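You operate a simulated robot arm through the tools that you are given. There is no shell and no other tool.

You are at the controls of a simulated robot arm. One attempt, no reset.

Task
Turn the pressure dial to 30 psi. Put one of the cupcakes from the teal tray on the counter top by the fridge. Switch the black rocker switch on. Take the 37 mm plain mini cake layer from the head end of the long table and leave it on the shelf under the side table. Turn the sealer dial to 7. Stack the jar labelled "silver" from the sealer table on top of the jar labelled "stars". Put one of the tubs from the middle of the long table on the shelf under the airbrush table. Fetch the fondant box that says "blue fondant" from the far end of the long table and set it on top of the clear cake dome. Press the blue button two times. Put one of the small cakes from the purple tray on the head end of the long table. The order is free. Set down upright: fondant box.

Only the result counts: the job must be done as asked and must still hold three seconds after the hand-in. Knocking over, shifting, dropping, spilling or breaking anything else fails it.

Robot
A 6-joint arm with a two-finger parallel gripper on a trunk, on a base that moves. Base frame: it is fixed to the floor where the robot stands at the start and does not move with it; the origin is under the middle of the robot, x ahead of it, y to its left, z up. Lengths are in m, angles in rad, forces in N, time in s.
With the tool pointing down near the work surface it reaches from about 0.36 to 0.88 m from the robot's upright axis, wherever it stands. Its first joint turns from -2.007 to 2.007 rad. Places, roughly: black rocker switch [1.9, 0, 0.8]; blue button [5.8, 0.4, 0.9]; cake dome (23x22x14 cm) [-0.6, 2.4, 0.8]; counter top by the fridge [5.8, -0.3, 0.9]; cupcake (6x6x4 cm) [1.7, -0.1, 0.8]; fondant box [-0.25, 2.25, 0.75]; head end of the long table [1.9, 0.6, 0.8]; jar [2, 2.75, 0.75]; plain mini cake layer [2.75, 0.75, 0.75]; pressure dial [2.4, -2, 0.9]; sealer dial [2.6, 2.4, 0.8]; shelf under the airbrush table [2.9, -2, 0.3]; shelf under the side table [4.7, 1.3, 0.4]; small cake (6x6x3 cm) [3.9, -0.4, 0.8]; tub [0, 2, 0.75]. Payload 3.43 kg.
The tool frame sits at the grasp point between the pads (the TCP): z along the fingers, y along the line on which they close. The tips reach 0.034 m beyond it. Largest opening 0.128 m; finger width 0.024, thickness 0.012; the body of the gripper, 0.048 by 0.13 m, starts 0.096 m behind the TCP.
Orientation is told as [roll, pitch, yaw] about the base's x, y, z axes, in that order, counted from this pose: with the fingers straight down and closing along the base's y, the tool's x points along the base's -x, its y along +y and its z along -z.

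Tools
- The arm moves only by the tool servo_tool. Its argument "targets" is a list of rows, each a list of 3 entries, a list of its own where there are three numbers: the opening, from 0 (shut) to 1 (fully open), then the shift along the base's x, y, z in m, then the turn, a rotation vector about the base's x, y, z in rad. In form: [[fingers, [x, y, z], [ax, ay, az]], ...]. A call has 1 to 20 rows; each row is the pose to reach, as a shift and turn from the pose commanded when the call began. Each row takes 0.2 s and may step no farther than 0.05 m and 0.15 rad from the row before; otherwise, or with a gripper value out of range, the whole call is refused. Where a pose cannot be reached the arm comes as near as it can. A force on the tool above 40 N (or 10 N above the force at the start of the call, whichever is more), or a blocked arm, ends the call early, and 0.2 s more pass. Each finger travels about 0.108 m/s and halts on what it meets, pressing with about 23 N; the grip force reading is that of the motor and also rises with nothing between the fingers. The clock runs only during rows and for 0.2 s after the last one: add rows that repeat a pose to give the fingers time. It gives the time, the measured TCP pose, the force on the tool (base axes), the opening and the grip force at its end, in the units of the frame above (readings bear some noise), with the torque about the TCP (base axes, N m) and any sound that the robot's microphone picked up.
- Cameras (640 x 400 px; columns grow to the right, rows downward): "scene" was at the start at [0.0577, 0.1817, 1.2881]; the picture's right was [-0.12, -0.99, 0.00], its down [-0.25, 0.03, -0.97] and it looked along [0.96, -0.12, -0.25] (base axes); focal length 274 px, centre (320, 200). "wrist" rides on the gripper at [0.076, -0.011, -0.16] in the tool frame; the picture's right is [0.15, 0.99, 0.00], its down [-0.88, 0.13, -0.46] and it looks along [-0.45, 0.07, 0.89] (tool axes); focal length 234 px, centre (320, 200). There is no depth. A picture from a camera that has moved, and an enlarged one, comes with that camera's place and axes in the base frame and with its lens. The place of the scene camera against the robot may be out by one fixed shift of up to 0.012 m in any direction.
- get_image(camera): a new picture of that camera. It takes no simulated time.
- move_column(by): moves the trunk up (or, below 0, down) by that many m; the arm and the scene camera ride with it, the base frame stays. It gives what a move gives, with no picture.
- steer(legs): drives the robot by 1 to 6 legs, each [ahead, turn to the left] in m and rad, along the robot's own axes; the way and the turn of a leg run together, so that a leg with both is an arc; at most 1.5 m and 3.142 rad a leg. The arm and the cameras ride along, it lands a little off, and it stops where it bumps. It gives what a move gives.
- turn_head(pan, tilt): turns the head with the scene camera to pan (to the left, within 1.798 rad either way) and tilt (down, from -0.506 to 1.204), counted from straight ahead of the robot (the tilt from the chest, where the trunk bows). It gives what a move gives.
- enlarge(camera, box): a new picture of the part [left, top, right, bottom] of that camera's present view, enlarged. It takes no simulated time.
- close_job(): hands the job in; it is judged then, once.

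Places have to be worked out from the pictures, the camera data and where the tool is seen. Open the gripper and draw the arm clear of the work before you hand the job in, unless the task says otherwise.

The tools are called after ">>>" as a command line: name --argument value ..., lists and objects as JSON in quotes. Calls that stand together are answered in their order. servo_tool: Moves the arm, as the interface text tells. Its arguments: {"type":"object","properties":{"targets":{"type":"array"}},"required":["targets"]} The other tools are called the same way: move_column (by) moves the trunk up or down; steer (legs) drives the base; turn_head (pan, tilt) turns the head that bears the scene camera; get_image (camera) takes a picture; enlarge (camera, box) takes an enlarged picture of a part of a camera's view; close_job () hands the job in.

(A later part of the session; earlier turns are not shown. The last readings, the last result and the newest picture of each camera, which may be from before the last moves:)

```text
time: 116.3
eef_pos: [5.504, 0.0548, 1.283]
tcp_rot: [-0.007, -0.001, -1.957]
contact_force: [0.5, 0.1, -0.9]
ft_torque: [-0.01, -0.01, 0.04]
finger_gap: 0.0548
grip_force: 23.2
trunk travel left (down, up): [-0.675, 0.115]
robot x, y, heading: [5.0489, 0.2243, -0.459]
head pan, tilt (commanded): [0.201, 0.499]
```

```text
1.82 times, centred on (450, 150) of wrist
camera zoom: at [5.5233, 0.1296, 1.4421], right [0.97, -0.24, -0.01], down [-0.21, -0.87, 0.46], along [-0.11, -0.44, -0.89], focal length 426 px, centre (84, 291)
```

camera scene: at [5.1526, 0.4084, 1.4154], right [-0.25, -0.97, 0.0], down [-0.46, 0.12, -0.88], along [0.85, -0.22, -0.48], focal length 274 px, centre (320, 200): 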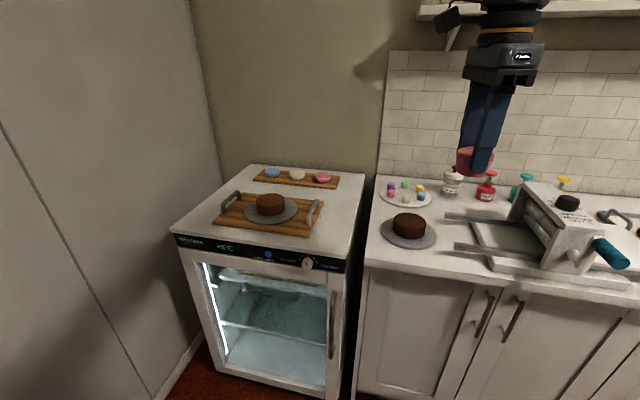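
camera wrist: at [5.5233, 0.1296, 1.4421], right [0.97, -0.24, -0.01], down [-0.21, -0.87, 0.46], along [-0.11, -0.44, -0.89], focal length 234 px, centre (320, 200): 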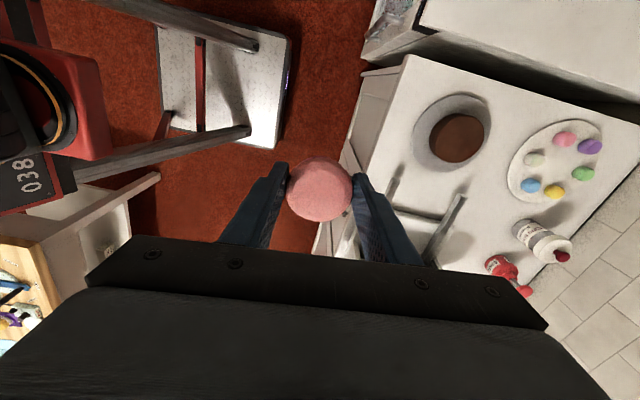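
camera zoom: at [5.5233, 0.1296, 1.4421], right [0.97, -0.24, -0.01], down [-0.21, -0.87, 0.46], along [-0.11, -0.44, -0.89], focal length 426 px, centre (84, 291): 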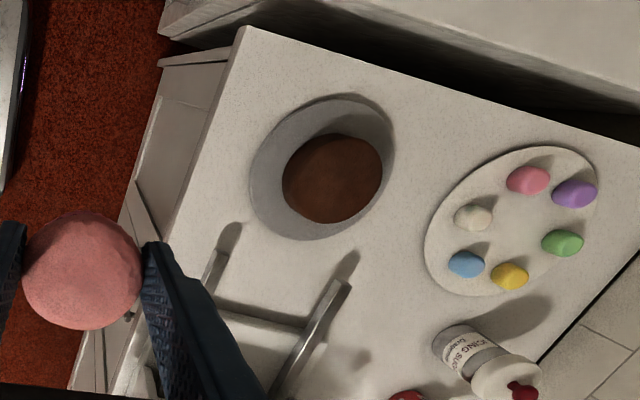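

The counter top is at z ≈ 0.867; the front strip at about [5.657, -0.063] between the cake plate and the sheeter's arm is free. I turn the gripper to close along the counter, and move over that spot at z ≈ 1.0.

>>> servo_tool --targets '[[0.3, [0.015, -0.012, 0], [0, 0, 0.15]], [0.3, [0.03, -0.024, 0], [0, 0, 0.3]], [0.3, [0.046, -0.036, 0], [0, 0, 0.45]], [0.3, [0.061, -0.047, 0], [0, 0, 0.6]], [0.3, [0.077, -0.059, 0], [0, 0, 0.75]], [0.3, [0.092, -0.071, 0], [0, 0, 0.9]], [0.3, [0.107, -0.083, 0], [0, 0, 1.05]], [0.3, [0.122, -0.094, 0], [0, 0, 1.2]], [0.3, [0.138, -0.106, 0], [0, 0, 1.35]], [0.3, [0.153, -0.118, 0], [0, 0, 1.5]], [0.3, [0.153, -0.118, -0.05], [0, 0, 1.5]], [0.3, [0.153, -0.118, -0.1], [0, 0, 1.5]], [0.3, [0.153, -0.118, -0.15], [0, 0, 1.5]], [0.3, [0.153, -0.118, -0.2], [0, 0, 1.5]], [0.3, [0.153, -0.118, -0.25], [0, 0, 1.5]], [0.3, [0.153, -0.118, -0.283], [0, 0, 1.5]], [0.3, [0.153, -0.118, -0.283], [0, 0, 1.5]]]'

>>> get_image --camera "wrist"

>>> turn_head --pan -0.1 --tilt 0.6

>>> get_image --camera "scene"

```text
time: 119.9
eef_pos: [5.6572, -0.0598, 1.0004]
tcp_rot: [-0.007, -0.002, -0.457]
contact_force: [0.2, -1.0, -1.2]
ft_torque: [0.0, -0.04, -0.01]
finger_gap: 0.0546
grip_force: 23.5
trunk travel left (down, up): [-0.675, 0.115]
robot x, y, heading: [5.0454, 0.2234, -0.457]
head pan, tilt (commanded): [0.201, 0.499]
```

```text
taken
camera wrist: at [5.5831, -0.0361, 1.1596], right [0.3, 0.95, -0.01], down [0.85, -0.27, 0.46], along [0.43, -0.15, -0.89], focal length 234 px, centre (320, 200)
```

wrist: 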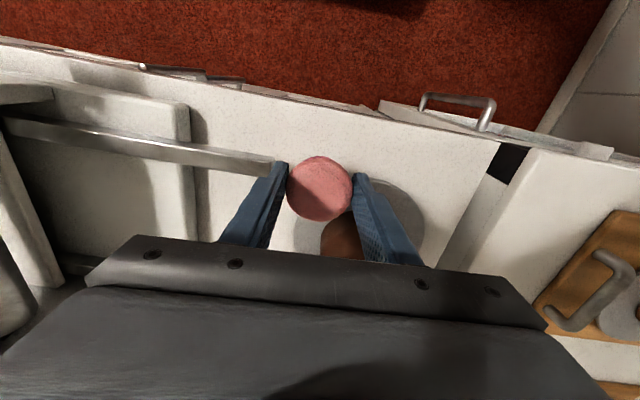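

```text
time: 120.7
eef_pos: [5.6568, -0.0601, 1.0013]
tcp_rot: [-0.008, -0.002, -0.456]
contact_force: [-0.9, -0.2, -0.4]
ft_torque: [0.01, -0.02, -0.01]
finger_gap: 0.0549
grip_force: 23.2
trunk travel left (down, up): [-0.675, 0.115]
robot x, y, heading: [5.0464, 0.2229, -0.456]
head pan, tilt (commanded): [-0.099, 0.6]
```

```text
taken
camera scene: at [5.1397, 0.3847, 1.4063], right [-0.53, -0.85, 0.0], down [-0.48, 0.3, -0.83], along [0.7, -0.44, -0.56], focal length 274 px, centre (320, 200)
```

scene: 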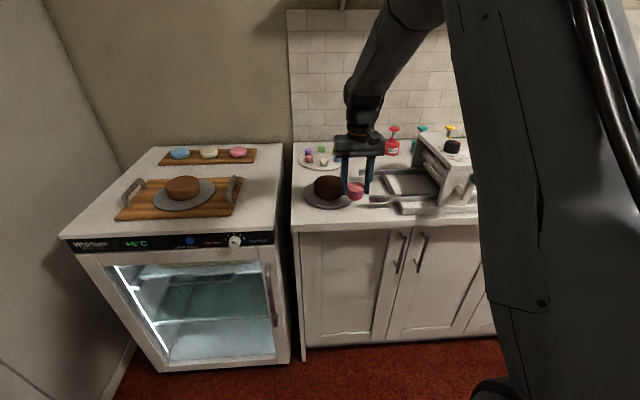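

The spot under the cupcake is free (about 6 cm from the front edge, 4.5 cm from the plate). I lower it in small steps while watching the force.

>>> servo_tool --targets '[[0.3, [0, 0, -0.04], [0, 0, 0]], [0.3, [0, 0, -0.07], [0, 0, 0]], [0.3, [0, 0, -0.076], [0, 0, 0]], [0.3, [0, 0, -0.08], [0, 0, 0]], [0.3, [0, 0, -0.083], [0, 0, 0]]]'

>>> enlarge --camera "scene" --box '[280, 120, 460, 240]'

```text
time: 121.5
eef_pos: [5.6584, -0.0615, 0.9344]
tcp_rot: [-0.007, -0.007, -0.456]
contact_force: [-6.4, 4.8, 11.2]
ft_torque: [0.43, 0.12, 0.16]
finger_gap: 0.0548
grip_force: 22.9
trunk travel left (down, up): [-0.675, 0.115]
robot x, y, heading: [5.0454, 0.2215, -0.461]
head pan, tilt (commanded): [-0.099, 0.6]
stopped in row 3: the force on the tool passed its limit at 75 N (the readings are from after the stop); the commanded pose is now the measured one
```

```text
3.33 times, centred on (370, 180) of scene
camera zoom: at [5.1387, 0.3851, 1.4063], right [-0.53, -0.85, 0.0], down [-0.48, 0.3, -0.83], along [0.7, -0.44, -0.56], focal length 912 px, centre (153, 267)
```

zoom: 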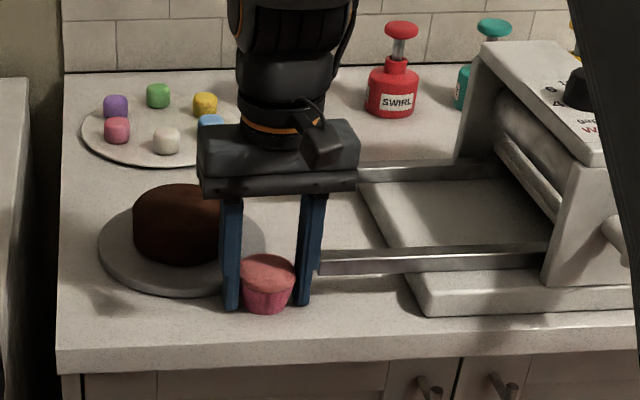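

Contact came at TCP z ≈ 0.934, so the counter is a bit higher than I reckoned; the cupcake appears to stand on the counter. I release it gently.

>>> servo_tool --targets '[[0.45, [0, 0, 0], [0, 0, 0]], [0.55, [0, 0, 0], [0, 0, 0]], [0.58, [0, 0, 0], [0, 0, 0]]]'

>>> enlarge --camera "scene" --box '[280, 120, 460, 240]'

>>> get_image --camera "wrist"

```text
time: 122.3
eef_pos: [5.6569, -0.0609, 0.9345]
tcp_rot: [-0.008, -0.007, -0.455]
contact_force: [-4.8, 1.8, 18.1]
ft_torque: [0.15, 0.26, 0.11]
finger_gap: 0.0597
grip_force: 0.1
trunk travel left (down, up): [-0.675, 0.115]
robot x, y, heading: [5.0476, 0.2236, -0.455]
head pan, tilt (commanded): [-0.099, 0.6]
```

```text
3.33 times, centred on (370, 180) of scene
camera zoom: at [5.1387, 0.3851, 1.4064], right [-0.53, -0.85, 0.0], down [-0.48, 0.3, -0.83], along [0.7, -0.44, -0.56], focal length 912 px, centre (153, 267)
```

zoom: 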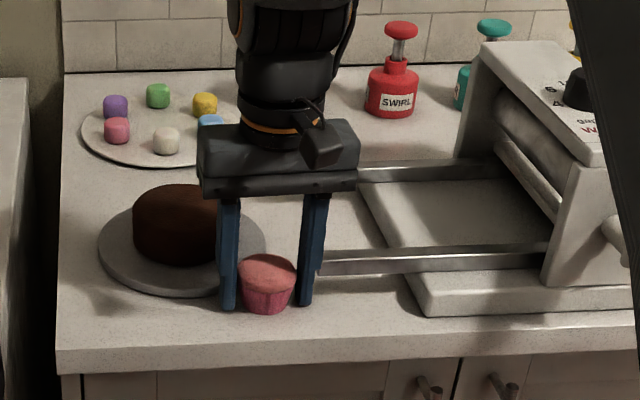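

```text
taken
camera wrist: at [5.5838, -0.0373, 1.0933], right [0.3, 0.95, -0.01], down [0.85, -0.27, 0.46], along [0.44, -0.15, -0.89], focal length 234 px, centre (320, 200)
```

wrist: 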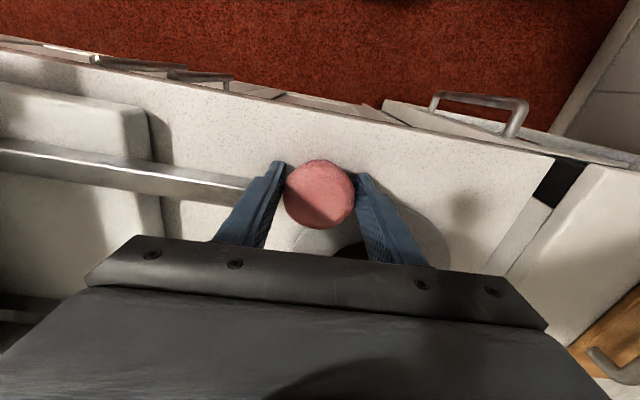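

The opening stopped at 60 mm and 18 N remains: the fingertips seem pressed on the counter (counter z ≈ 0.90). I lift a few mm first, then open further.

>>> servo_tool --targets '[[0.5, [0, 0, 0.003], [0, 0, 0]], [0.55, [0, 0, 0.005], [0, 0, 0]], [0.6, [0, 0, 0.006], [0, 0, 0]], [0.6, [0, 0, 0.006], [0, 0, 0]]]'

>>> enlarge --camera "scene" --box '[310, 160, 400, 220]'

>>> enlarge --camera "wrist" --box '[220, 130, 420, 270]'

```text
time: 123.3
eef_pos: [5.6595, -0.0598, 0.938]
tcp_rot: [-0.008, -0.003, -0.457]
contact_force: [8.7, 22.7, -14.7]
ft_torque: [0.33, -0.24, -0.17]
finger_gap: 0.0629
grip_force: 0.0
trunk travel left (down, up): [-0.675, 0.115]
robot x, y, heading: [5.0468, 0.2231, -0.451]
head pan, tilt (commanded): [-0.099, 0.6]
```

```text
6.67 times, centred on (355, 190) of scene
camera zoom: at [5.1402, 0.3858, 1.4061], right [-0.53, -0.85, 0.0], down [-0.48, 0.3, -0.82], along [0.7, -0.44, -0.57], focal length 1824 px, centre (87, 267)
```

zoom: 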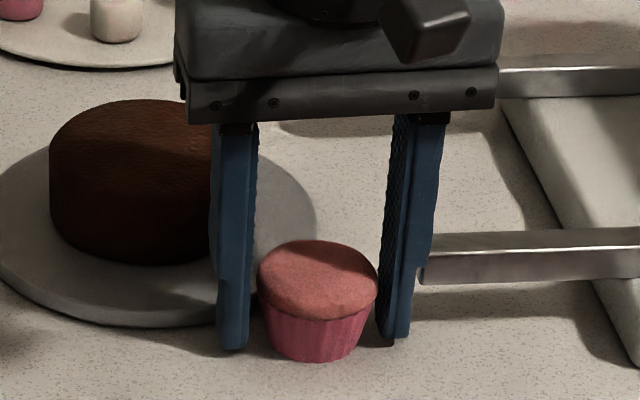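

```text
2.86 times, centred on (320, 200) of wrist
camera zoom: at [5.5846, -0.0359, 1.0967], right [0.3, 0.95, -0.01], down [0.85, -0.27, 0.46], along [0.43, -0.15, -0.89], focal length 669 px, centre (320, 200)
```

zoom: 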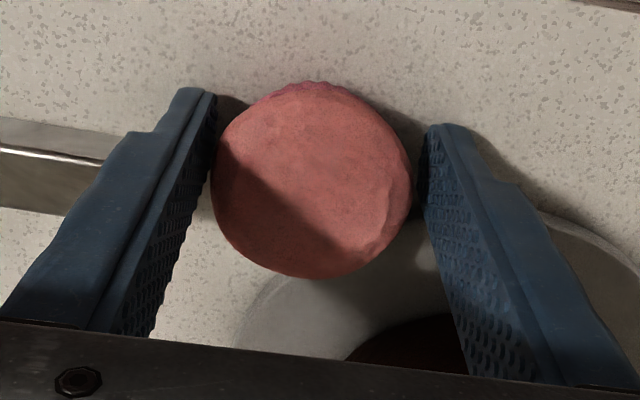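

The outer side of the right finger is touching the end of the sheeter's arm (24 N sideways). I close slightly to relieve it and shift the tool a few mm towards the fridge.

>>> servo_tool --targets '[[0.47, [0.001, 0.002, 0], [0, 0, 0]], [0.47, [0.0013, 0.0027, 0], [0, 0, 0]]]'

>>> enlarge --camera "scene" --box '[310, 160, 400, 220]'

>>> enlarge --camera "wrist" --box '[220, 130, 420, 270]'

```text
time: 123.9
eef_pos: [5.6596, -0.0572, 0.9399]
tcp_rot: [-0.006, -0.007, -0.456]
contact_force: [-0.7, 0.3, 0.7]
ft_torque: [0.02, -0.02, 0.0]
finger_gap: 0.0603
grip_force: 0.3
trunk travel left (down, up): [-0.675, 0.115]
robot x, y, heading: [5.0475, 0.2225, -0.459]
head pan, tilt (commanded): [-0.099, 0.6]
```

```text
6.67 times, centred on (355, 190) of scene
camera zoom: at [5.1397, 0.3847, 1.4063], right [-0.53, -0.85, 0.0], down [-0.48, 0.3, -0.83], along [0.7, -0.44, -0.56], focal length 1824 px, centre (87, 267)
```

zoom: 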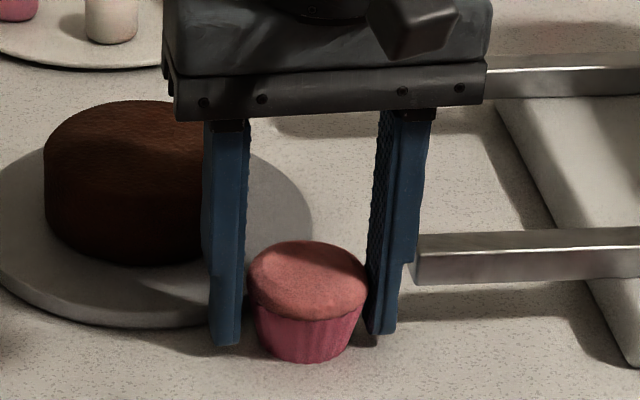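

```text
2.86 times, centred on (320, 200) of wrist
camera zoom: at [5.5857, -0.0336, 1.0988], right [0.3, 0.95, -0.01], down [0.85, -0.27, 0.46], along [0.44, -0.15, -0.89], focal length 669 px, centre (320, 200)
```

zoom: 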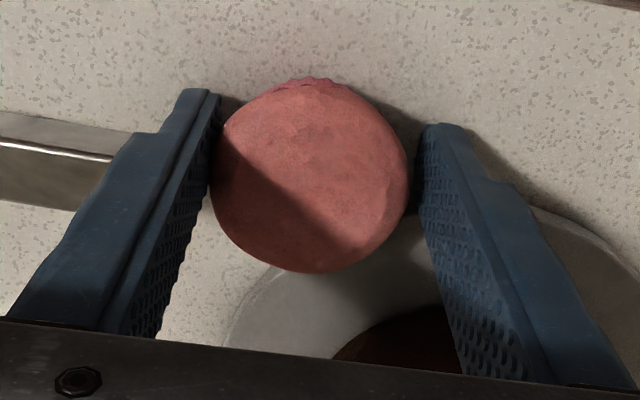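

The tool is free of contact forces now. I lift straight up slowly and verify that the cupcake stays.

>>> servo_tool --targets '[[0.47, [0, 0, 0.006], [0, 0, 0]], [0.47, [0, 0, 0.014], [0, 0, 0]], [0.47, [0, 0, 0.025], [0, 0, 0]], [0.47, [0, 0, 0.04], [0, 0, 0]], [0.5, [0, 0, 0.07], [0, 0, 0]], [0.6, [0, 0, 0.11], [0, 0, 0]], [0.7, [0, 0, 0.15], [0, 0, 0]]]'

>>> enlarge --camera "scene" --box '[280, 120, 460, 240]'

>>> get_image --camera "wrist"

```text
time: 125.5
eef_pos: [5.6596, -0.0614, 1.0879]
tcp_rot: [-0.006, -0.004, -0.456]
contact_force: [1.2, -0.6, 0.2]
ft_torque: [0.02, 0.03, 0.05]
finger_gap: 0.0895
grip_force: 0.0
trunk travel left (down, up): [-0.675, 0.115]
robot x, y, heading: [5.0441, 0.2192, -0.457]
head pan, tilt (commanded): [-0.099, 0.6]
```

```text
3.33 times, centred on (370, 180) of scene
camera zoom: at [5.1398, 0.3847, 1.4063], right [-0.53, -0.85, 0.0], down [-0.48, 0.3, -0.82], along [0.7, -0.44, -0.57], focal length 912 px, centre (153, 267)
```

zoom: 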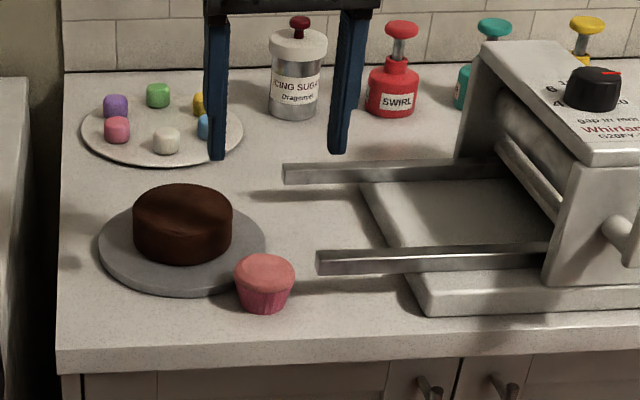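

```text
taken
camera wrist: at [5.5857, -0.0367, 1.248], right [0.3, 0.95, -0.01], down [0.85, -0.27, 0.46], along [0.44, -0.15, -0.89], focal length 234 px, centre (320, 200)
```

wrist: 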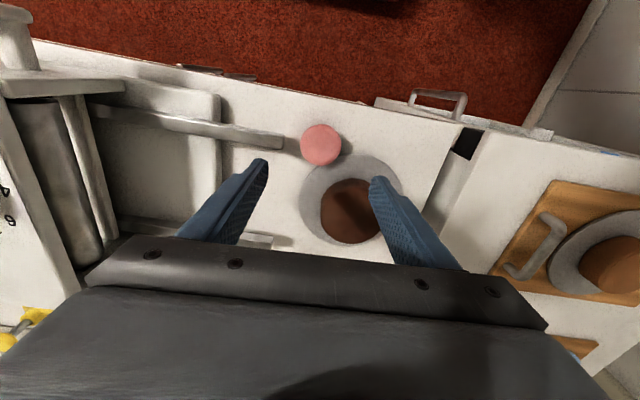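

The cupcake stands on the counter and nothing else has moved. Next the fridge button: I lift and pull back the arm, close the fingers, then turn the robot left so the button lies ahead.

>>> servo_tool --targets '[[0.4, [-0.01, 0.005, 0.04], [0, 0, 0]], [0.1, [-0.03, 0.015, 0.08], [0, 0, 0]], [0, [-0.06, 0.03, 0.11], [0, 0, 0]], [0, [-0.1, 0.05, 0.11], [0, 0, 0]], [0, [-0.14, 0.07, 0.11], [0, 0, 0]]]'

>>> steer --legs '[[0, 0.67]]'

>>> turn_head --pan -0.2 --tilt 0.6

>>> get_image --camera "scene"

```text
time: 126.7
eef_pos: [5.5234, 0.0126, 1.1986]
tcp_rot: [-0.008, -0.009, -0.456]
contact_force: [0.9, -0.1, 0.6]
ft_torque: [0.05, 0.04, 0.0]
finger_gap: 0.0002
grip_force: 23.1
trunk travel left (down, up): [-0.675, 0.115]
robot x, y, heading: [5.0439, 0.224, -0.462]
head pan, tilt (commanded): [-0.099, 0.6]
```

```text
time: 128.8
eef_pos: [5.5518, 0.3478, 1.1979]
tcp_rot: [-0.007, -0.007, 0.203]
contact_force: [0.2, 0.7, 1.2]
ft_torque: [0.02, 0.02, 0.01]
finger_gap: 0.0
grip_force: 23.0
trunk travel left (down, up): [-0.675, 0.115]
robot x, y, heading: [5.0488, 0.2213, 0.204]
head pan, tilt (commanded): [-0.099, 0.6]
```

```text
time: 129.5
eef_pos: [5.5508, 0.3481, 1.1989]
tcp_rot: [-0.006, -0.006, 0.201]
contact_force: [-0.3, 0.1, -0.1]
ft_torque: [0.01, 0.0, 0.01]
finger_gap: 0.0
grip_force: 22.8
trunk travel left (down, up): [-0.675, 0.115]
robot x, y, heading: [5.0492, 0.2231, 0.202]
head pan, tilt (commanded): [-0.201, 0.6]
```

```text
taken
camera scene: at [5.0208, 0.3953, 1.4063], right [0.0, -1.0, 0.0], down [-0.56, 0.0, -0.83], along [0.83, 0.0, -0.56], focal length 274 px, centre (320, 200)
```

scene: 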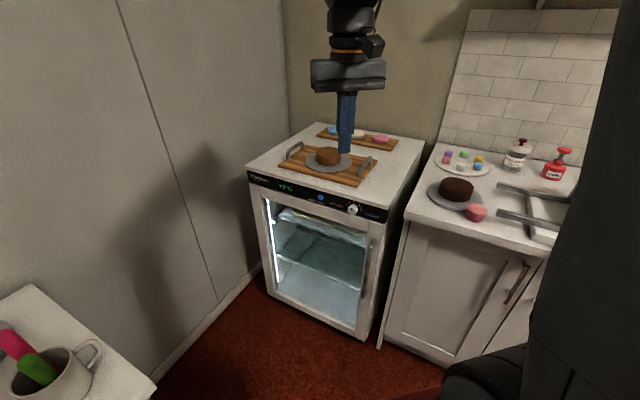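

The camera matches the fingertip position within a few mm. I enlarge the fridge panel for the button's place.

>>> enlarge --camera "scene" --box '[240, 130, 440, 255]'

>>> get_image --camera "wrist"

```text
3.20 times, centred on (340, 192) of scene
camera zoom: at [5.0208, 0.3953, 1.4063], right [0.0, -1.0, 0.0], down [-0.56, 0.0, -0.83], along [0.83, 0.0, -0.56], focal length 876 px, centre (256, 224)
```

zoom: 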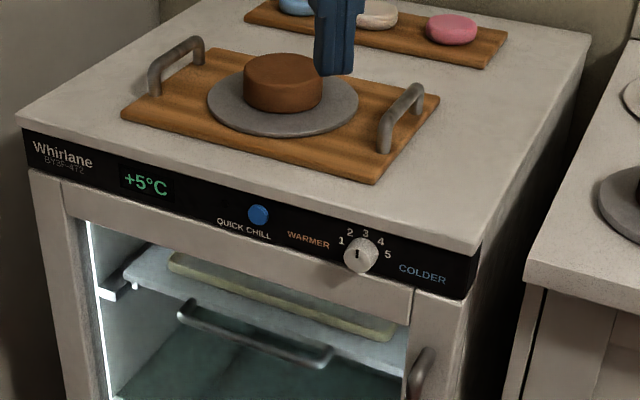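

```text
taken
camera wrist: at [5.4773, 0.3215, 1.3572], right [-0.34, 0.94, -0.01], down [0.83, 0.31, 0.46], along [0.44, 0.15, -0.89], focal length 234 px, centre (320, 200)
```

wrist: 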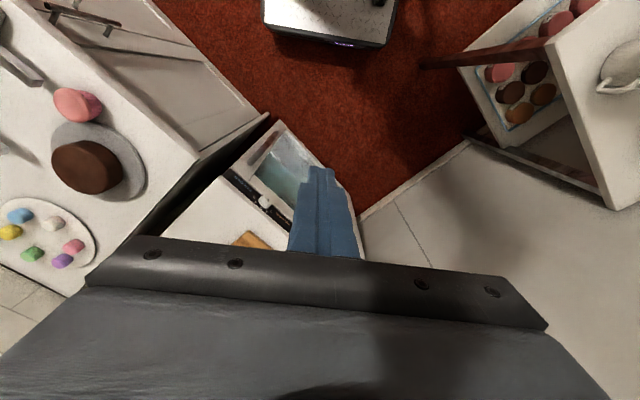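

The button is at about [5.832, 0.393, 0.861] on the panel facing -e1. First I yaw the tool square to the fridge and move in line with the button, still high and in front of it.

>>> servo_tool --targets '[[0, [0.0148, 0.0297, 0], [0, 0, -0.133]], [0, [0.0296, 0.0594, 0], [0, 0, -0.266]], [0, [0.0444, 0.0891, 0], [0, 0, -0.4]], [0, [0.0592, 0.1188, 0], [0, 0, -0.533]], [0, [0.074, 0.1485, 0], [0, 0, -0.665]], [0, [0.074, 0.1485, 0], [0, 0, -0.665]]]'

```text
time: 130.9
eef_pos: [5.6213, 0.4985, 1.1978]
tcp_rot: [-0.008, -0.006, -0.464]
contact_force: [0.4, 0.0, -0.2]
ft_torque: [0.01, 0.03, 0.0]
finger_gap: 0.0
grip_force: 22.5
trunk travel left (down, up): [-0.675, 0.115]
robot x, y, heading: [5.0483, 0.2229, 0.205]
head pan, tilt (commanded): [-0.201, 0.6]
```

Now I pitch the tool to horizontal, pointing at the fridge, in place.

>>> servo_tool --targets '[[0, [0, 0, 0], [-0.0638, -0.1278, 0]], [0, [0, 0, 0], [-0.1276, -0.2556, 0]], [0, [0, 0, 0], [-0.1914, -0.3834, 0]], [0, [0, 0, 0], [-0.2552, -0.5112, 0]], [0, [0, 0, 0], [-0.319, -0.639, 0]], [0, [0, 0, 0], [-0.3828, -0.7668, 0]], [0, [0, 0, 0], [-0.4466, -0.8946, 0]], [0, [0, 0, 0], [-0.5104, -1.0224, 0]], [0, [0, 0, 0], [-0.5742, -1.1502, 0]], [0, [0, 0, 0], [-0.638, -1.278, 0]], [0, [0, 0, 0], [-0.7016, -1.4056, 0]], [0, [0, 0, 0], [-0.7016, -1.4056, 0]]]'

>>> get_image --camera "scene"

>>> get_image --camera "wrist"

```text
time: 133.5
eef_pos: [5.6251, 0.4962, 1.1983]
tcp_rot: [-3.025, -1.563, 2.555]
contact_force: [0.9, 0.1, -0.6]
ft_torque: [-0.01, 0.04, -0.02]
finger_gap: 0.0001
grip_force: 22.9
trunk travel left (down, up): [-0.675, 0.115]
robot x, y, heading: [5.0493, 0.2207, 0.206]
head pan, tilt (commanded): [-0.201, 0.6]
```

```text
taken
camera scene: at [5.0208, 0.3953, 1.4063], right [0.0, -1.0, 0.0], down [-0.56, 0.0, -0.83], along [0.83, 0.0, -0.56], focal length 274 px, centre (320, 200)
```

scene: 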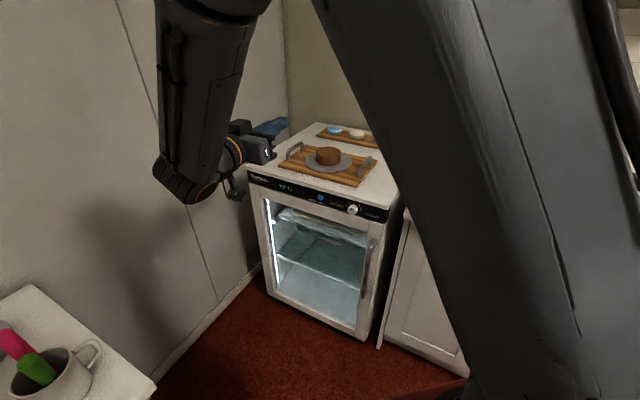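

```text
taken
camera wrist: at [5.4768, 0.5573, 1.1207], right [0.45, 0.88, -0.15], down [-0.35, 0.33, 0.88], along [0.82, -0.34, 0.46], focal length 234 px, centre (320, 200)
```

wrist: 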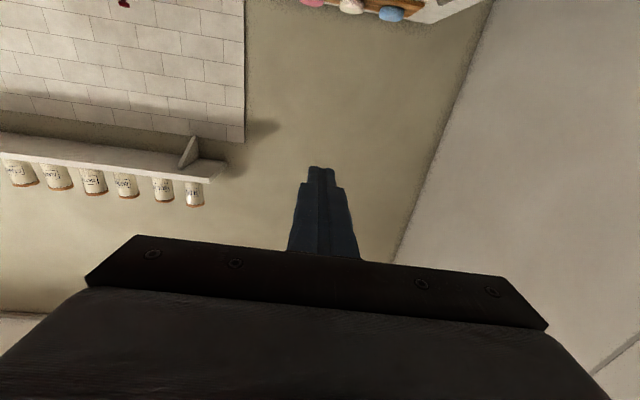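

The tool is horizontal. I move it 6 cm towards the fridge (still 13 cm in front) and then lower the trunk so that it's level with the button.

>>> servo_tool --targets '[[0, [0.027, -0.0134, 0], [0, 0, 0]], [0, [0.0537, -0.0268, 0], [0, 0, 0]], [0, [0.0537, -0.0268, 0], [0, 0, 0]]]'

>>> move_column --by -0.25

>>> get_image --camera "scene"

>>> get_image --camera "wrist"

```text
time: 134.3
eef_pos: [5.6803, 0.4701, 1.1978]
tcp_rot: [-2.929, -1.564, 2.46]
contact_force: [0.0, -0.1, -0.9]
ft_torque: [0.03, 0.01, -0.01]
finger_gap: 0.0002
grip_force: 23.0
trunk travel left (down, up): [-0.675, 0.115]
robot x, y, heading: [5.0482, 0.2205, 0.206]
head pan, tilt (commanded): [-0.201, 0.6]
```

```text
time: 136.9
eef_pos: [5.68, 0.4685, 0.9472]
tcp_rot: [-2.985, -1.564, 2.514]
contact_force: [0.0, 0.0, -0.3]
ft_torque: [0.01, 0.04, 0.01]
finger_gap: 0.0
grip_force: 22.8
trunk travel left (down, up): [-0.425, 0.365]
robot x, y, heading: [5.046, 0.2236, 0.199]
head pan, tilt (commanded): [-0.201, 0.6]
```

```text
taken
camera scene: at [5.089, 0.4092, 1.1563], right [0.0, -1.0, 0.0], down [-0.56, 0.0, -0.83], along [0.83, 0.0, -0.56], focal length 274 px, centre (320, 200)
```

scene: 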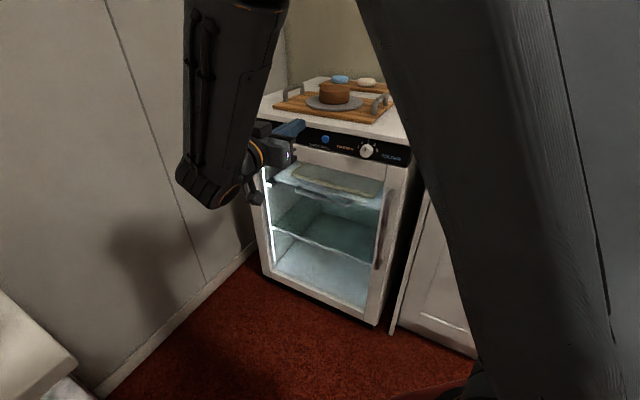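

```text
taken
camera wrist: at [5.5312, 0.5307, 0.8711], right [0.45, 0.88, -0.15], down [-0.35, 0.33, 0.88], along [0.82, -0.34, 0.46], focal length 234 px, centre (320, 200)
```

wrist: 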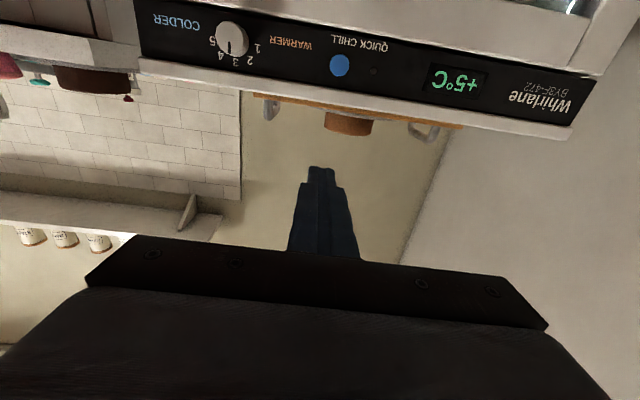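

The button is at about [5.835, 0.398, 0.855]. I lower the trunk the remaining 9 cm and check the alignment.

>>> move_column --by -0.092

>>> enlarge --camera "wrist" --box '[220, 80, 420, 205]'

>>> get_image --camera "scene"

```text
time: 138.2
eef_pos: [5.6792, 0.4692, 0.8552]
tcp_rot: [-3.048, -1.565, 2.578]
contact_force: [0.4, -0.6, 1.2]
ft_torque: [-0.03, 0.01, 0.01]
finger_gap: 0.0001
grip_force: 23.3
trunk travel left (down, up): [-0.333, 0.457]
robot x, y, heading: [5.0444, 0.2241, 0.204]
head pan, tilt (commanded): [-0.201, 0.6]
```

```text
3.20 times, centred on (320, 142) of wrist
camera zoom: at [5.5313, 0.5308, 0.7791], right [0.45, 0.88, -0.15], down [-0.35, 0.33, 0.88], along [0.82, -0.34, 0.46], focal length 749 px, centre (320, 384)
```

zoom: 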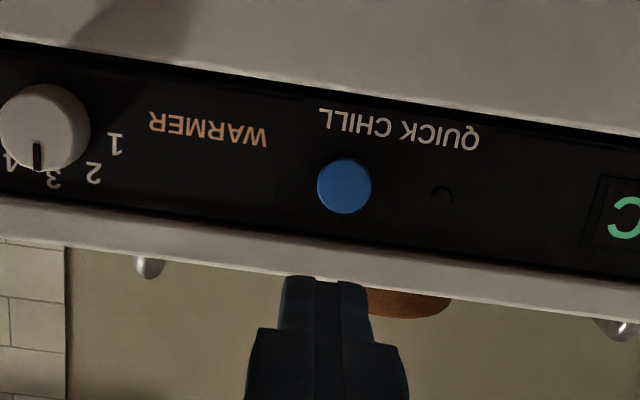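

```text
taken
camera scene: at [5.1141, 0.4144, 1.0643], right [0.0, -1.0, 0.0], down [-0.56, 0.0, -0.83], along [0.83, 0.0, -0.56], focal length 274 px, centre (320, 200)
```

scene: 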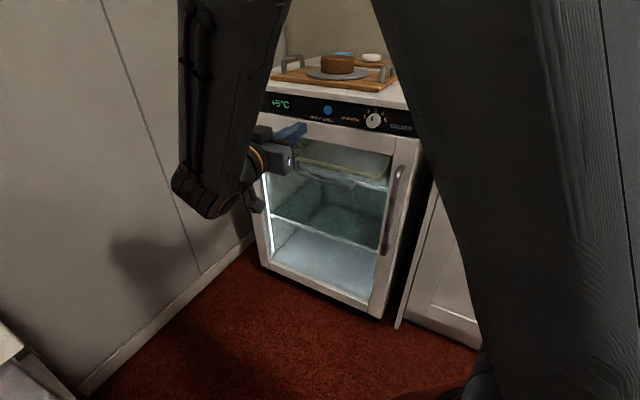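

The button is 24 mm wide and about 1 cm left and 4 mm below my tool axis. I correct this and advance to just in front of it.

>>> servo_tool --targets '[[0, [0.0036, 0.0072, -0.004], [0, 0, 0]], [0, [0.0394, -0.0107, -0.004], [0, 0, 0]], [0, [0.0752, -0.0286, -0.004], [0, 0, 0]], [0, [0.111, -0.0464, -0.004], [0, 0, 0]], [0, [0.111, -0.0464, -0.004], [0, 0, 0]]]'

>>> get_image --camera "wrist"

>>> enlarge --camera "scene" --box '[260, 80, 400, 170]'

```text
time: 139.4
eef_pos: [5.7902, 0.4231, 0.8535]
tcp_rot: [-2.919, -1.562, 2.449]
contact_force: [0.7, 0.1, 0.1]
ft_torque: [-0.02, 0.02, -0.02]
finger_gap: 0.0004
grip_force: 22.7
trunk travel left (down, up): [-0.333, 0.457]
robot x, y, heading: [5.0459, 0.2224, 0.207]
head pan, tilt (commanded): [-0.201, 0.6]
```

```text
taken
camera wrist: at [5.6419, 0.4839, 0.7771], right [0.45, 0.88, -0.15], down [-0.35, 0.33, 0.88], along [0.82, -0.34, 0.46], focal length 234 px, centre (320, 200)
```

wrist: 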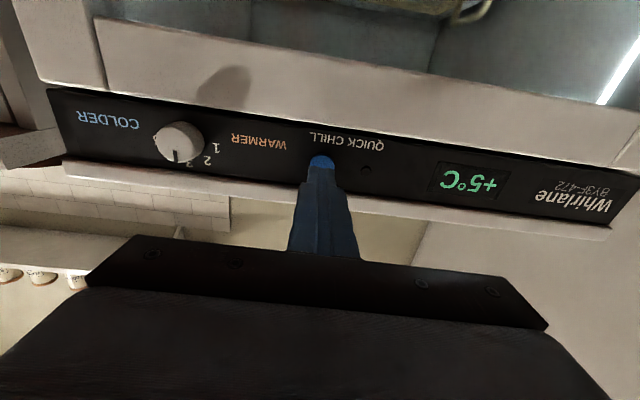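

```text
4.44 times, centred on (330, 125) of scene
camera zoom: at [5.114, 0.4143, 1.0643], right [0.0, -1.0, 0.0], down [-0.56, 0.0, -0.83], along [0.83, 0.0, -0.56], focal length 1216 px, centre (276, 533)
```

zoom: 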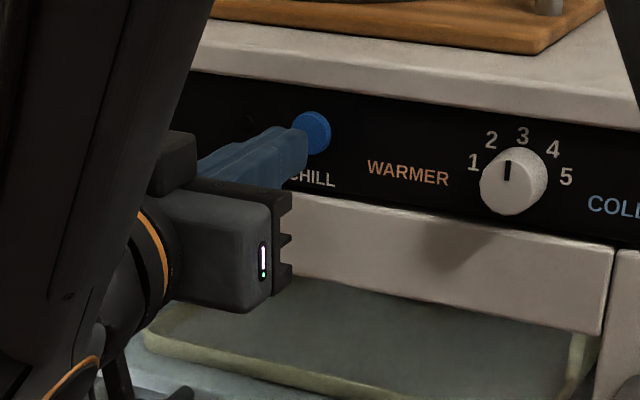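

The fingertip is right before the button; I lower by 3 mm and press in 2 mm steps.

>>> servo_tool --targets '[[0, [0, 0, -0.004], [0, 0, 0]], [0, [0.0036, -0.0018, -0.004], [0, 0, 0]], [0, [0.0054, -0.0027, -0.004], [0, 0, 0]], [0, [0.0072, -0.0036, -0.004], [0, 0, 0]], [0, [0.009, -0.0045, -0.004], [0, 0, 0]], [0, [0.0107, -0.0054, -0.004], [0, 0, 0]]]'

>>> enlarge --camera "scene" --box '[260, 80, 400, 170]'

```text
time: 140.8
eef_pos: [5.7999, 0.4167, 0.8481]
tcp_rot: [-2.974, -1.564, 2.501]
contact_force: [0.6, -0.1, 0.3]
ft_torque: [-0.03, 0.02, -0.03]
finger_gap: 0.0001
grip_force: 23.0
trunk travel left (down, up): [-0.333, 0.457]
robot x, y, heading: [5.0449, 0.2254, 0.204]
head pan, tilt (commanded): [-0.201, 0.6]
```

```text
4.44 times, centred on (330, 125) of scene
camera zoom: at [5.1141, 0.4143, 1.0643], right [0.0, -1.0, 0.0], down [-0.56, 0.0, -0.83], along [0.83, 0.0, -0.56], focal length 1216 px, centre (276, 533)
```

zoom: 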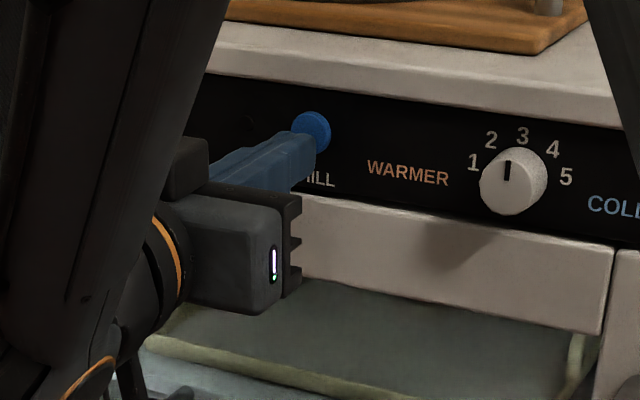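

By triangulation the button face is at about a 1 cm further, z ≈ 0.852. I raise 3 mm and continue to advance in 2 mm steps.

>>> servo_tool --targets '[[0, [0.0045, -0.0022, 0.003], [0, 0, 0]], [0, [0.009, -0.0045, 0.003], [0, 0, 0]], [0, [0.0107, -0.0054, 0.003], [0, 0, 0]], [0, [0.0125, -0.0063, 0.003], [0, 0, 0]], [0, [0.0143, -0.0071, 0.003], [0, 0, 0]], [0, [0.0161, -0.008, 0.003], [0, 0, 0]]]'

>>> enlarge --camera "scene" --box '[260, 80, 400, 170]'

```text
time: 142.2
eef_pos: [5.8158, 0.4111, 0.8521]
tcp_rot: [-2.864, -1.564, 2.391]
contact_force: [-9.0, 0.7, -2.2]
ft_torque: [0.03, 0.1, -0.17]
finger_gap: 0.0
grip_force: 23.0
trunk travel left (down, up): [-0.333, 0.457]
robot x, y, heading: [5.0454, 0.2209, 0.203]
head pan, tilt (commanded): [-0.201, 0.6]
heard: click
```

```text
4.44 times, centred on (330, 125) of scene
camera zoom: at [5.1137, 0.4144, 1.0643], right [0.0, -1.0, 0.0], down [-0.56, 0.0, -0.83], along [0.83, 0.0, -0.56], focal length 1216 px, centre (276, 533)
```

zoom: 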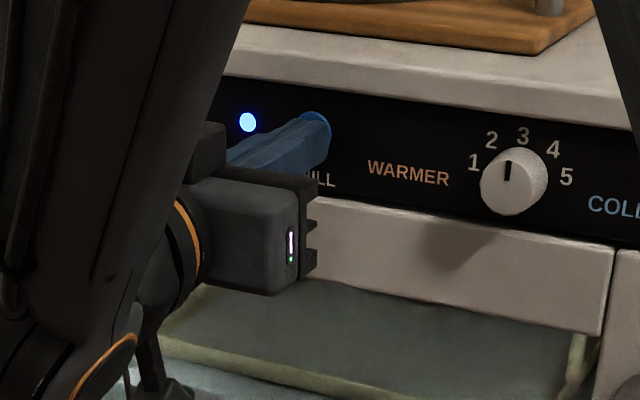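

A click was heard and the light came on: first press done. I retract 2 cm and check.

>>> servo_tool --targets '[[0, [-0.009, 0.0045, 0], [0, 0, 0]], [0, [-0.018, 0.009, 0], [0, 0, 0]], [0, [-0.018, 0.009, 0], [0, 0, 0]]]'

>>> enlarge --camera "scene" --box '[260, 80, 400, 170]'

```text
time: 143.0
eef_pos: [5.7992, 0.4179, 0.8509]
tcp_rot: [-2.999, -1.561, 2.529]
contact_force: [0.4, -0.2, -0.1]
ft_torque: [0.02, 0.0, -0.01]
finger_gap: 0.0
grip_force: 22.8
trunk travel left (down, up): [-0.333, 0.457]
robot x, y, heading: [5.0464, 0.2209, 0.199]
head pan, tilt (commanded): [-0.201, 0.6]
```

```text
4.44 times, centred on (330, 125) of scene
camera zoom: at [5.1142, 0.4143, 1.0643], right [0.0, -1.0, 0.0], down [-0.56, 0.0, -0.83], along [0.83, 0.0, -0.56], focal length 1216 px, centre (276, 533)
```

zoom: 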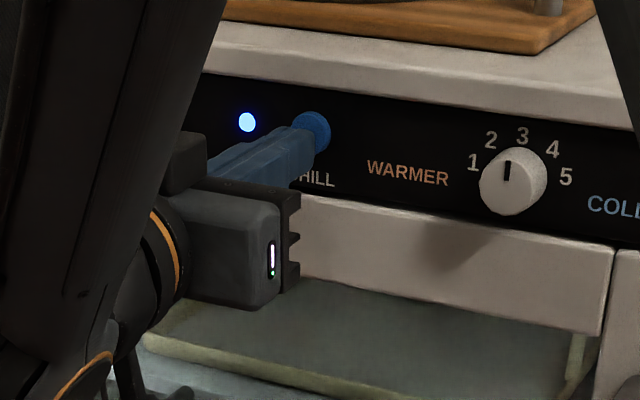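

The button has sprung back. I press it the second time with the same motion.

>>> servo_tool --targets '[[0, [0.009, -0.0045, 0], [0, 0, 0]], [0, [0.0125, -0.0062, 0], [0, 0, 0]], [0, [0.0143, -0.0071, 0], [0, 0, 0]], [0, [0.0161, -0.008, 0], [0, 0, 0]], [0, [0.018, -0.009, 0], [0, 0, 0]]]'

>>> enlarge --camera "scene" --box '[260, 80, 400, 170]'

```text
time: 144.2
eef_pos: [5.8168, 0.4106, 0.8508]
tcp_rot: [-2.918, -1.564, 2.449]
contact_force: [-10.4, 0.7, -2.9]
ft_torque: [0.01, 0.06, -0.16]
finger_gap: 0.0
grip_force: 23.0
trunk travel left (down, up): [-0.333, 0.457]
robot x, y, heading: [5.0503, 0.2214, 0.204]
head pan, tilt (commanded): [-0.201, 0.6]
heard: click
```

```text
4.44 times, centred on (330, 125) of scene
camera zoom: at [5.1136, 0.4144, 1.0643], right [0.0, -1.0, 0.0], down [-0.56, 0.0, -0.83], along [0.83, 0.0, -0.56], focal length 1216 px, centre (276, 533)
```

zoom: 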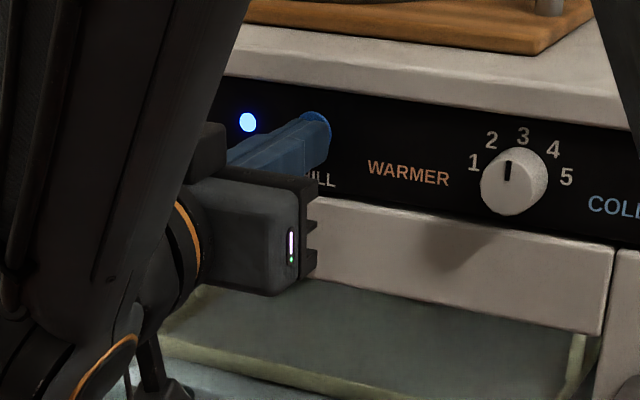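

Second click heard. I retract straight back, raise the trunk, and turn the tool down again.

>>> servo_tool --targets '[[0, [-0.0179, 0.0089, 0], [0, 0, 0]], [0, [-0.0537, 0.0268, 0], [0, 0, 0]], [0, [-0.0894, 0.0447, 0], [0, 0, 0]], [0, [-0.1252, 0.0625, 0], [0, 0, 0]], [0, [-0.1252, 0.0625, 0], [0, 0, 0]]]'

>>> move_column --by 0.34

>>> servo_tool --targets '[[0, [-0.005, 0.0, 0], [0.0638, 0.1278, 0]], [0, [-0.01, 0.0, 0], [0.1276, 0.2556, 0]], [0, [-0.015, 0.0, 0], [0.1914, 0.3834, 0]], [0, [-0.02, 0, 0], [0.2552, 0.5112, 0]], [0, [-0.025, 0, 0], [0.319, 0.639, 0]], [0, [-0.03, -0.01, 0], [0.3828, 0.7668, 0]], [0, [-0.035, -0.02, 0], [0.4466, 0.8946, 0]], [0, [-0.04, -0.03, 0], [0.5104, 1.0224, 0]], [0, [-0.045, -0.04, 0], [0.5742, 1.1502, 0]], [0, [-0.05, -0.05, 0], [0.638, 1.278, 0]], [0, [-0.06, -0.06, 0], [0.698, 1.3985, 0]], [0.5, [-0.07, -0.08, 0], [0.698, 1.3985, 0]], [0.8, [-0.07, -0.1, 0], [0.698, 1.3985, 0]]]'

>>> get_image --camera "scene"

```text
time: 145.4
eef_pos: [5.692, 0.4679, 0.853]
tcp_rot: [-2.98, -1.563, 2.512]
contact_force: [0.1, 0.3, 0.2]
ft_torque: [0.02, -0.02, 0.0]
finger_gap: 0.0001
grip_force: 22.9
trunk travel left (down, up): [-0.333, 0.457]
robot x, y, heading: [5.0439, 0.2259, 0.205]
head pan, tilt (commanded): [-0.201, 0.6]
```

```text
time: 148.7
eef_pos: [5.6928, 0.4717, 1.1914]
tcp_rot: [-2.918, -1.565, 2.448]
contact_force: [0.2, 0.8, -0.2]
ft_torque: [0.0, 0.01, 0.0]
finger_gap: 0.0
grip_force: 23.5
trunk travel left (down, up): [-0.673, 0.117]
robot x, y, heading: [5.0452, 0.2234, 0.2]
head pan, tilt (commanded): [-0.201, 0.6]
```

```text
time: 151.5
eef_pos: [5.6211, 0.3714, 1.1894]
tcp_rot: [-0.006, -0.015, -0.462]
contact_force: [-0.1, -0.6, 0.1]
ft_torque: [-0.01, 0.02, 0.02]
finger_gap: 0.1024
grip_force: 0.1
trunk travel left (down, up): [-0.673, 0.117]
robot x, y, heading: [5.0449, 0.2219, 0.203]
head pan, tilt (commanded): [-0.201, 0.6]
```

```text
taken
camera scene: at [5.0214, 0.3955, 1.4043], right [0.0, -1.0, 0.0], down [-0.56, 0.0, -0.83], along [0.83, 0.0, -0.56], focal length 274 px, centre (320, 200)
```

scene: 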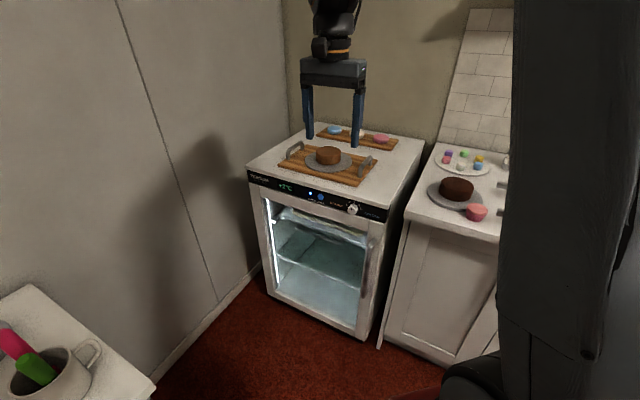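

Both presses are done and the arm is clear. Next I fetch the 37 mm layer: I drive back along the lane and round to face the head end of the long table near the two layers.

>>> steer --legs '[[0, 2.5], [1.3, 0]]'

>>> turn_head --pan 0.2 --tilt 0.5

>>> get_image --camera "scene"

```text
time: 163.8
eef_pos: [3.335, 0.9431, 1.1897]
tcp_rot: [-0.008, -0.013, 2.067]
contact_force: [0.6, -0.6, 0.4]
ft_torque: [-0.01, 0.05, -0.05]
finger_gap: 0.1022
grip_force: 0.0
trunk travel left (down, up): [-0.673, 0.117]
robot x, y, heading: [3.892, 0.7325, 2.728]
head pan, tilt (commanded): [-0.201, 0.6]
```

```text
time: 164.7
eef_pos: [3.335, 0.943, 1.1879]
tcp_rot: [-0.009, -0.014, 2.067]
contact_force: [0.3, -0.7, 0.0]
ft_torque: [-0.03, 0.03, -0.04]
finger_gap: 0.1026
grip_force: 0.0
trunk travel left (down, up): [-0.673, 0.117]
robot x, y, heading: [3.8897, 0.733, 2.733]
head pan, tilt (commanded): [0.201, 0.499]
```

```text
taken
camera scene: at [3.8043, 0.5402, 1.4134], right [0.21, 0.98, 0.0], down [0.47, -0.1, -0.88], along [-0.86, 0.18, -0.48], focal length 274 px, centre (320, 200)
```

scene: 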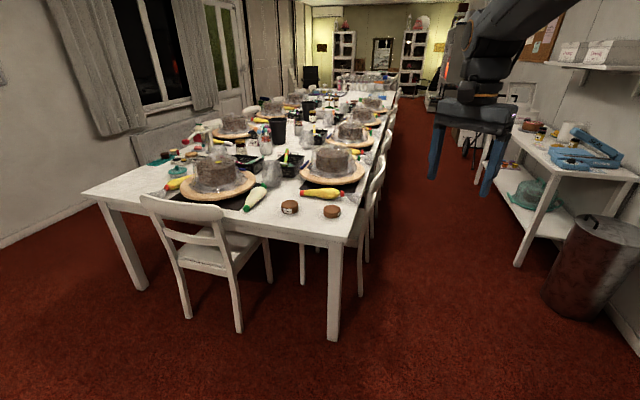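

I have the layers clearly in view at about a = 2.12, b = 1.77 (37 mm) and 1.96 (30 mm) in room axes. I approach and face the table end.

>>> enlarge --camera "scene" --box '[240, 180, 360, 240]'

>>> steer --legs '[[0, 0.72], [0.52, 0], [0, -0.77]]'

>>> turn_head --pan 0.0 --tilt 0.7

>>> get_image --camera "scene"

>>> get_image --camera "wrist"

```text
5.33 times, centred on (300, 210) of scene
camera zoom: at [3.8043, 0.5402, 1.4134], right [0.21, 0.98, 0.0], down [0.47, -0.1, -0.88], along [-0.86, 0.18, -0.48], focal length 1459 px, centre (427, 147)
```

zoom: 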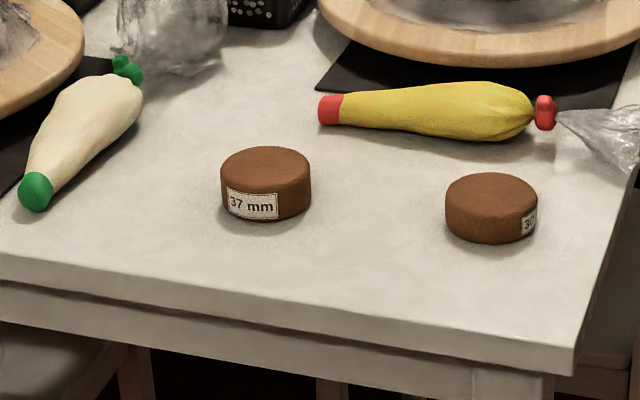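

```text
time: 171.6
eef_pos: [2.8586, 0.8223, 1.1883]
tcp_rot: [-0.008, -0.013, 2.007]
contact_force: [0.3, 0.3, 0.0]
ft_torque: [0.03, 0.0, 0.02]
finger_gap: 0.1022
grip_force: 0.1
trunk travel left (down, up): [-0.673, 0.117]
robot x, y, heading: [3.4015, 0.584, 2.67]
head pan, tilt (commanded): [0.201, 0.499]
```

```text
time: 172.3
eef_pos: [2.8596, 0.8234, 1.1883]
tcp_rot: [-0.008, -0.013, 2.008]
contact_force: [-0.1, 0.3, 0.1]
ft_torque: [-0.03, 0.0, 0.02]
finger_gap: 0.1024
grip_force: 0.1
trunk travel left (down, up): [-0.673, 0.117]
robot x, y, heading: [3.4044, 0.5839, 2.67]
head pan, tilt (commanded): [0.0, 0.7]
```

```text
taken
camera scene: at [3.3153, 0.4068, 1.3957], right [0.45, 0.89, 0.0], down [0.57, -0.29, -0.77], along [-0.68, 0.35, -0.64], focal length 274 px, centre (320, 200)
```

scene: 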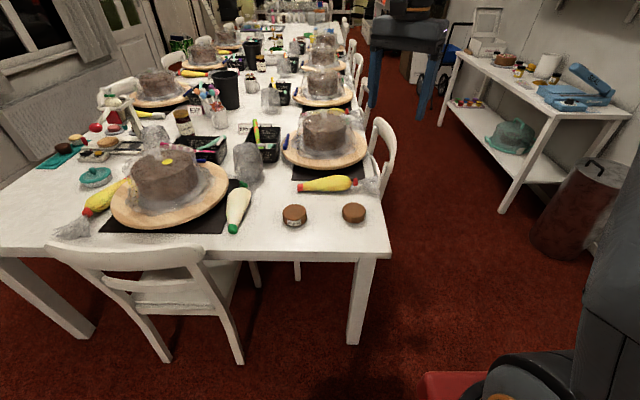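

```text
taken
camera wrist: at [2.9008, 0.7556, 1.3472], right [-0.83, -0.55, -0.01], down [-0.49, 0.74, 0.47], along [-0.25, 0.39, -0.88], focal length 234 px, centre (320, 200)
```

wrist: 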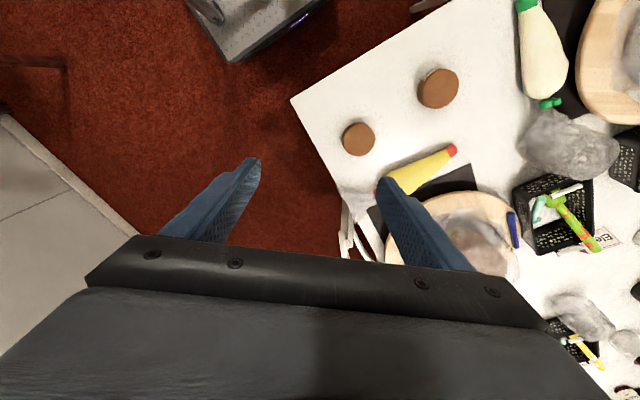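

"37 mm" is confirmed on the layer at about [2.684, 0.634]. Because it must go onto a low shelf under a table top, I'll grip it with the tool tilted 40° forward. First I turn the robot slightly towards it.

>>> steer --legs '[[0, 0.3]]'

>>> servo_tool --targets '[[0.8, [0, 0, 0], [0, 0, 0.13]], [0.8, [0, 0, 0], [0, 0, 0.26]], [0.8, [0, 0, 0], [0, 0, 0.39]], [0.85, [0, 0, 0], [0, 0, 0.52]], [0.85, [0, 0, 0], [0, 0, 0.66]], [0.85, [0, 0, 0], [0, 0, 0.66]]]'

>>> get_image --camera "wrist"

```text
time: 173.7
eef_pos: [2.8127, 0.6481, 1.188]
tcp_rot: [-0.007, -0.014, 2.313]
contact_force: [-1.3, -1.5, 0.2]
ft_torque: [0.01, -0.01, -0.01]
finger_gap: 0.1023
grip_force: 0.0
trunk travel left (down, up): [-0.673, 0.117]
robot x, y, heading: [3.4005, 0.583, 2.981]
head pan, tilt (commanded): [0.0, 0.7]
```

```text
time: 175.1
eef_pos: [2.8125, 0.6487, 1.1883]
tcp_rot: [-0.007, -0.016, 2.975]
contact_force: [-0.3, -0.5, -0.3]
ft_torque: [-0.01, 0.02, -0.03]
finger_gap: 0.1088
grip_force: 0.0
trunk travel left (down, up): [-0.673, 0.117]
robot x, y, heading: [3.4034, 0.5794, 2.977]
head pan, tilt (commanded): [0.0, 0.7]
```

```text
taken
camera wrist: at [2.8899, 0.645, 1.347], right [-0.02, -1.0, -0.01], down [-0.88, 0.01, 0.47], along [-0.47, 0.02, -0.88], focal length 234 px, centre (320, 200)
```

wrist: 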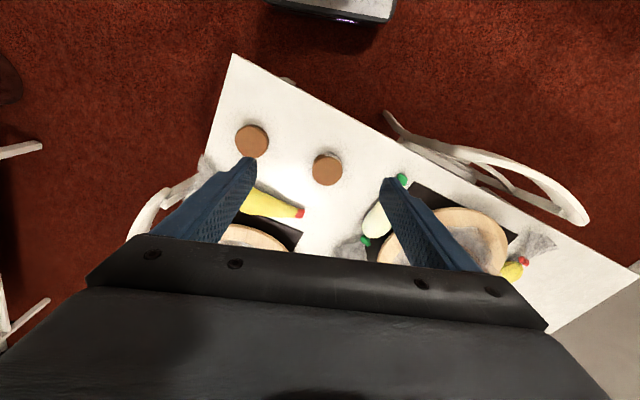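

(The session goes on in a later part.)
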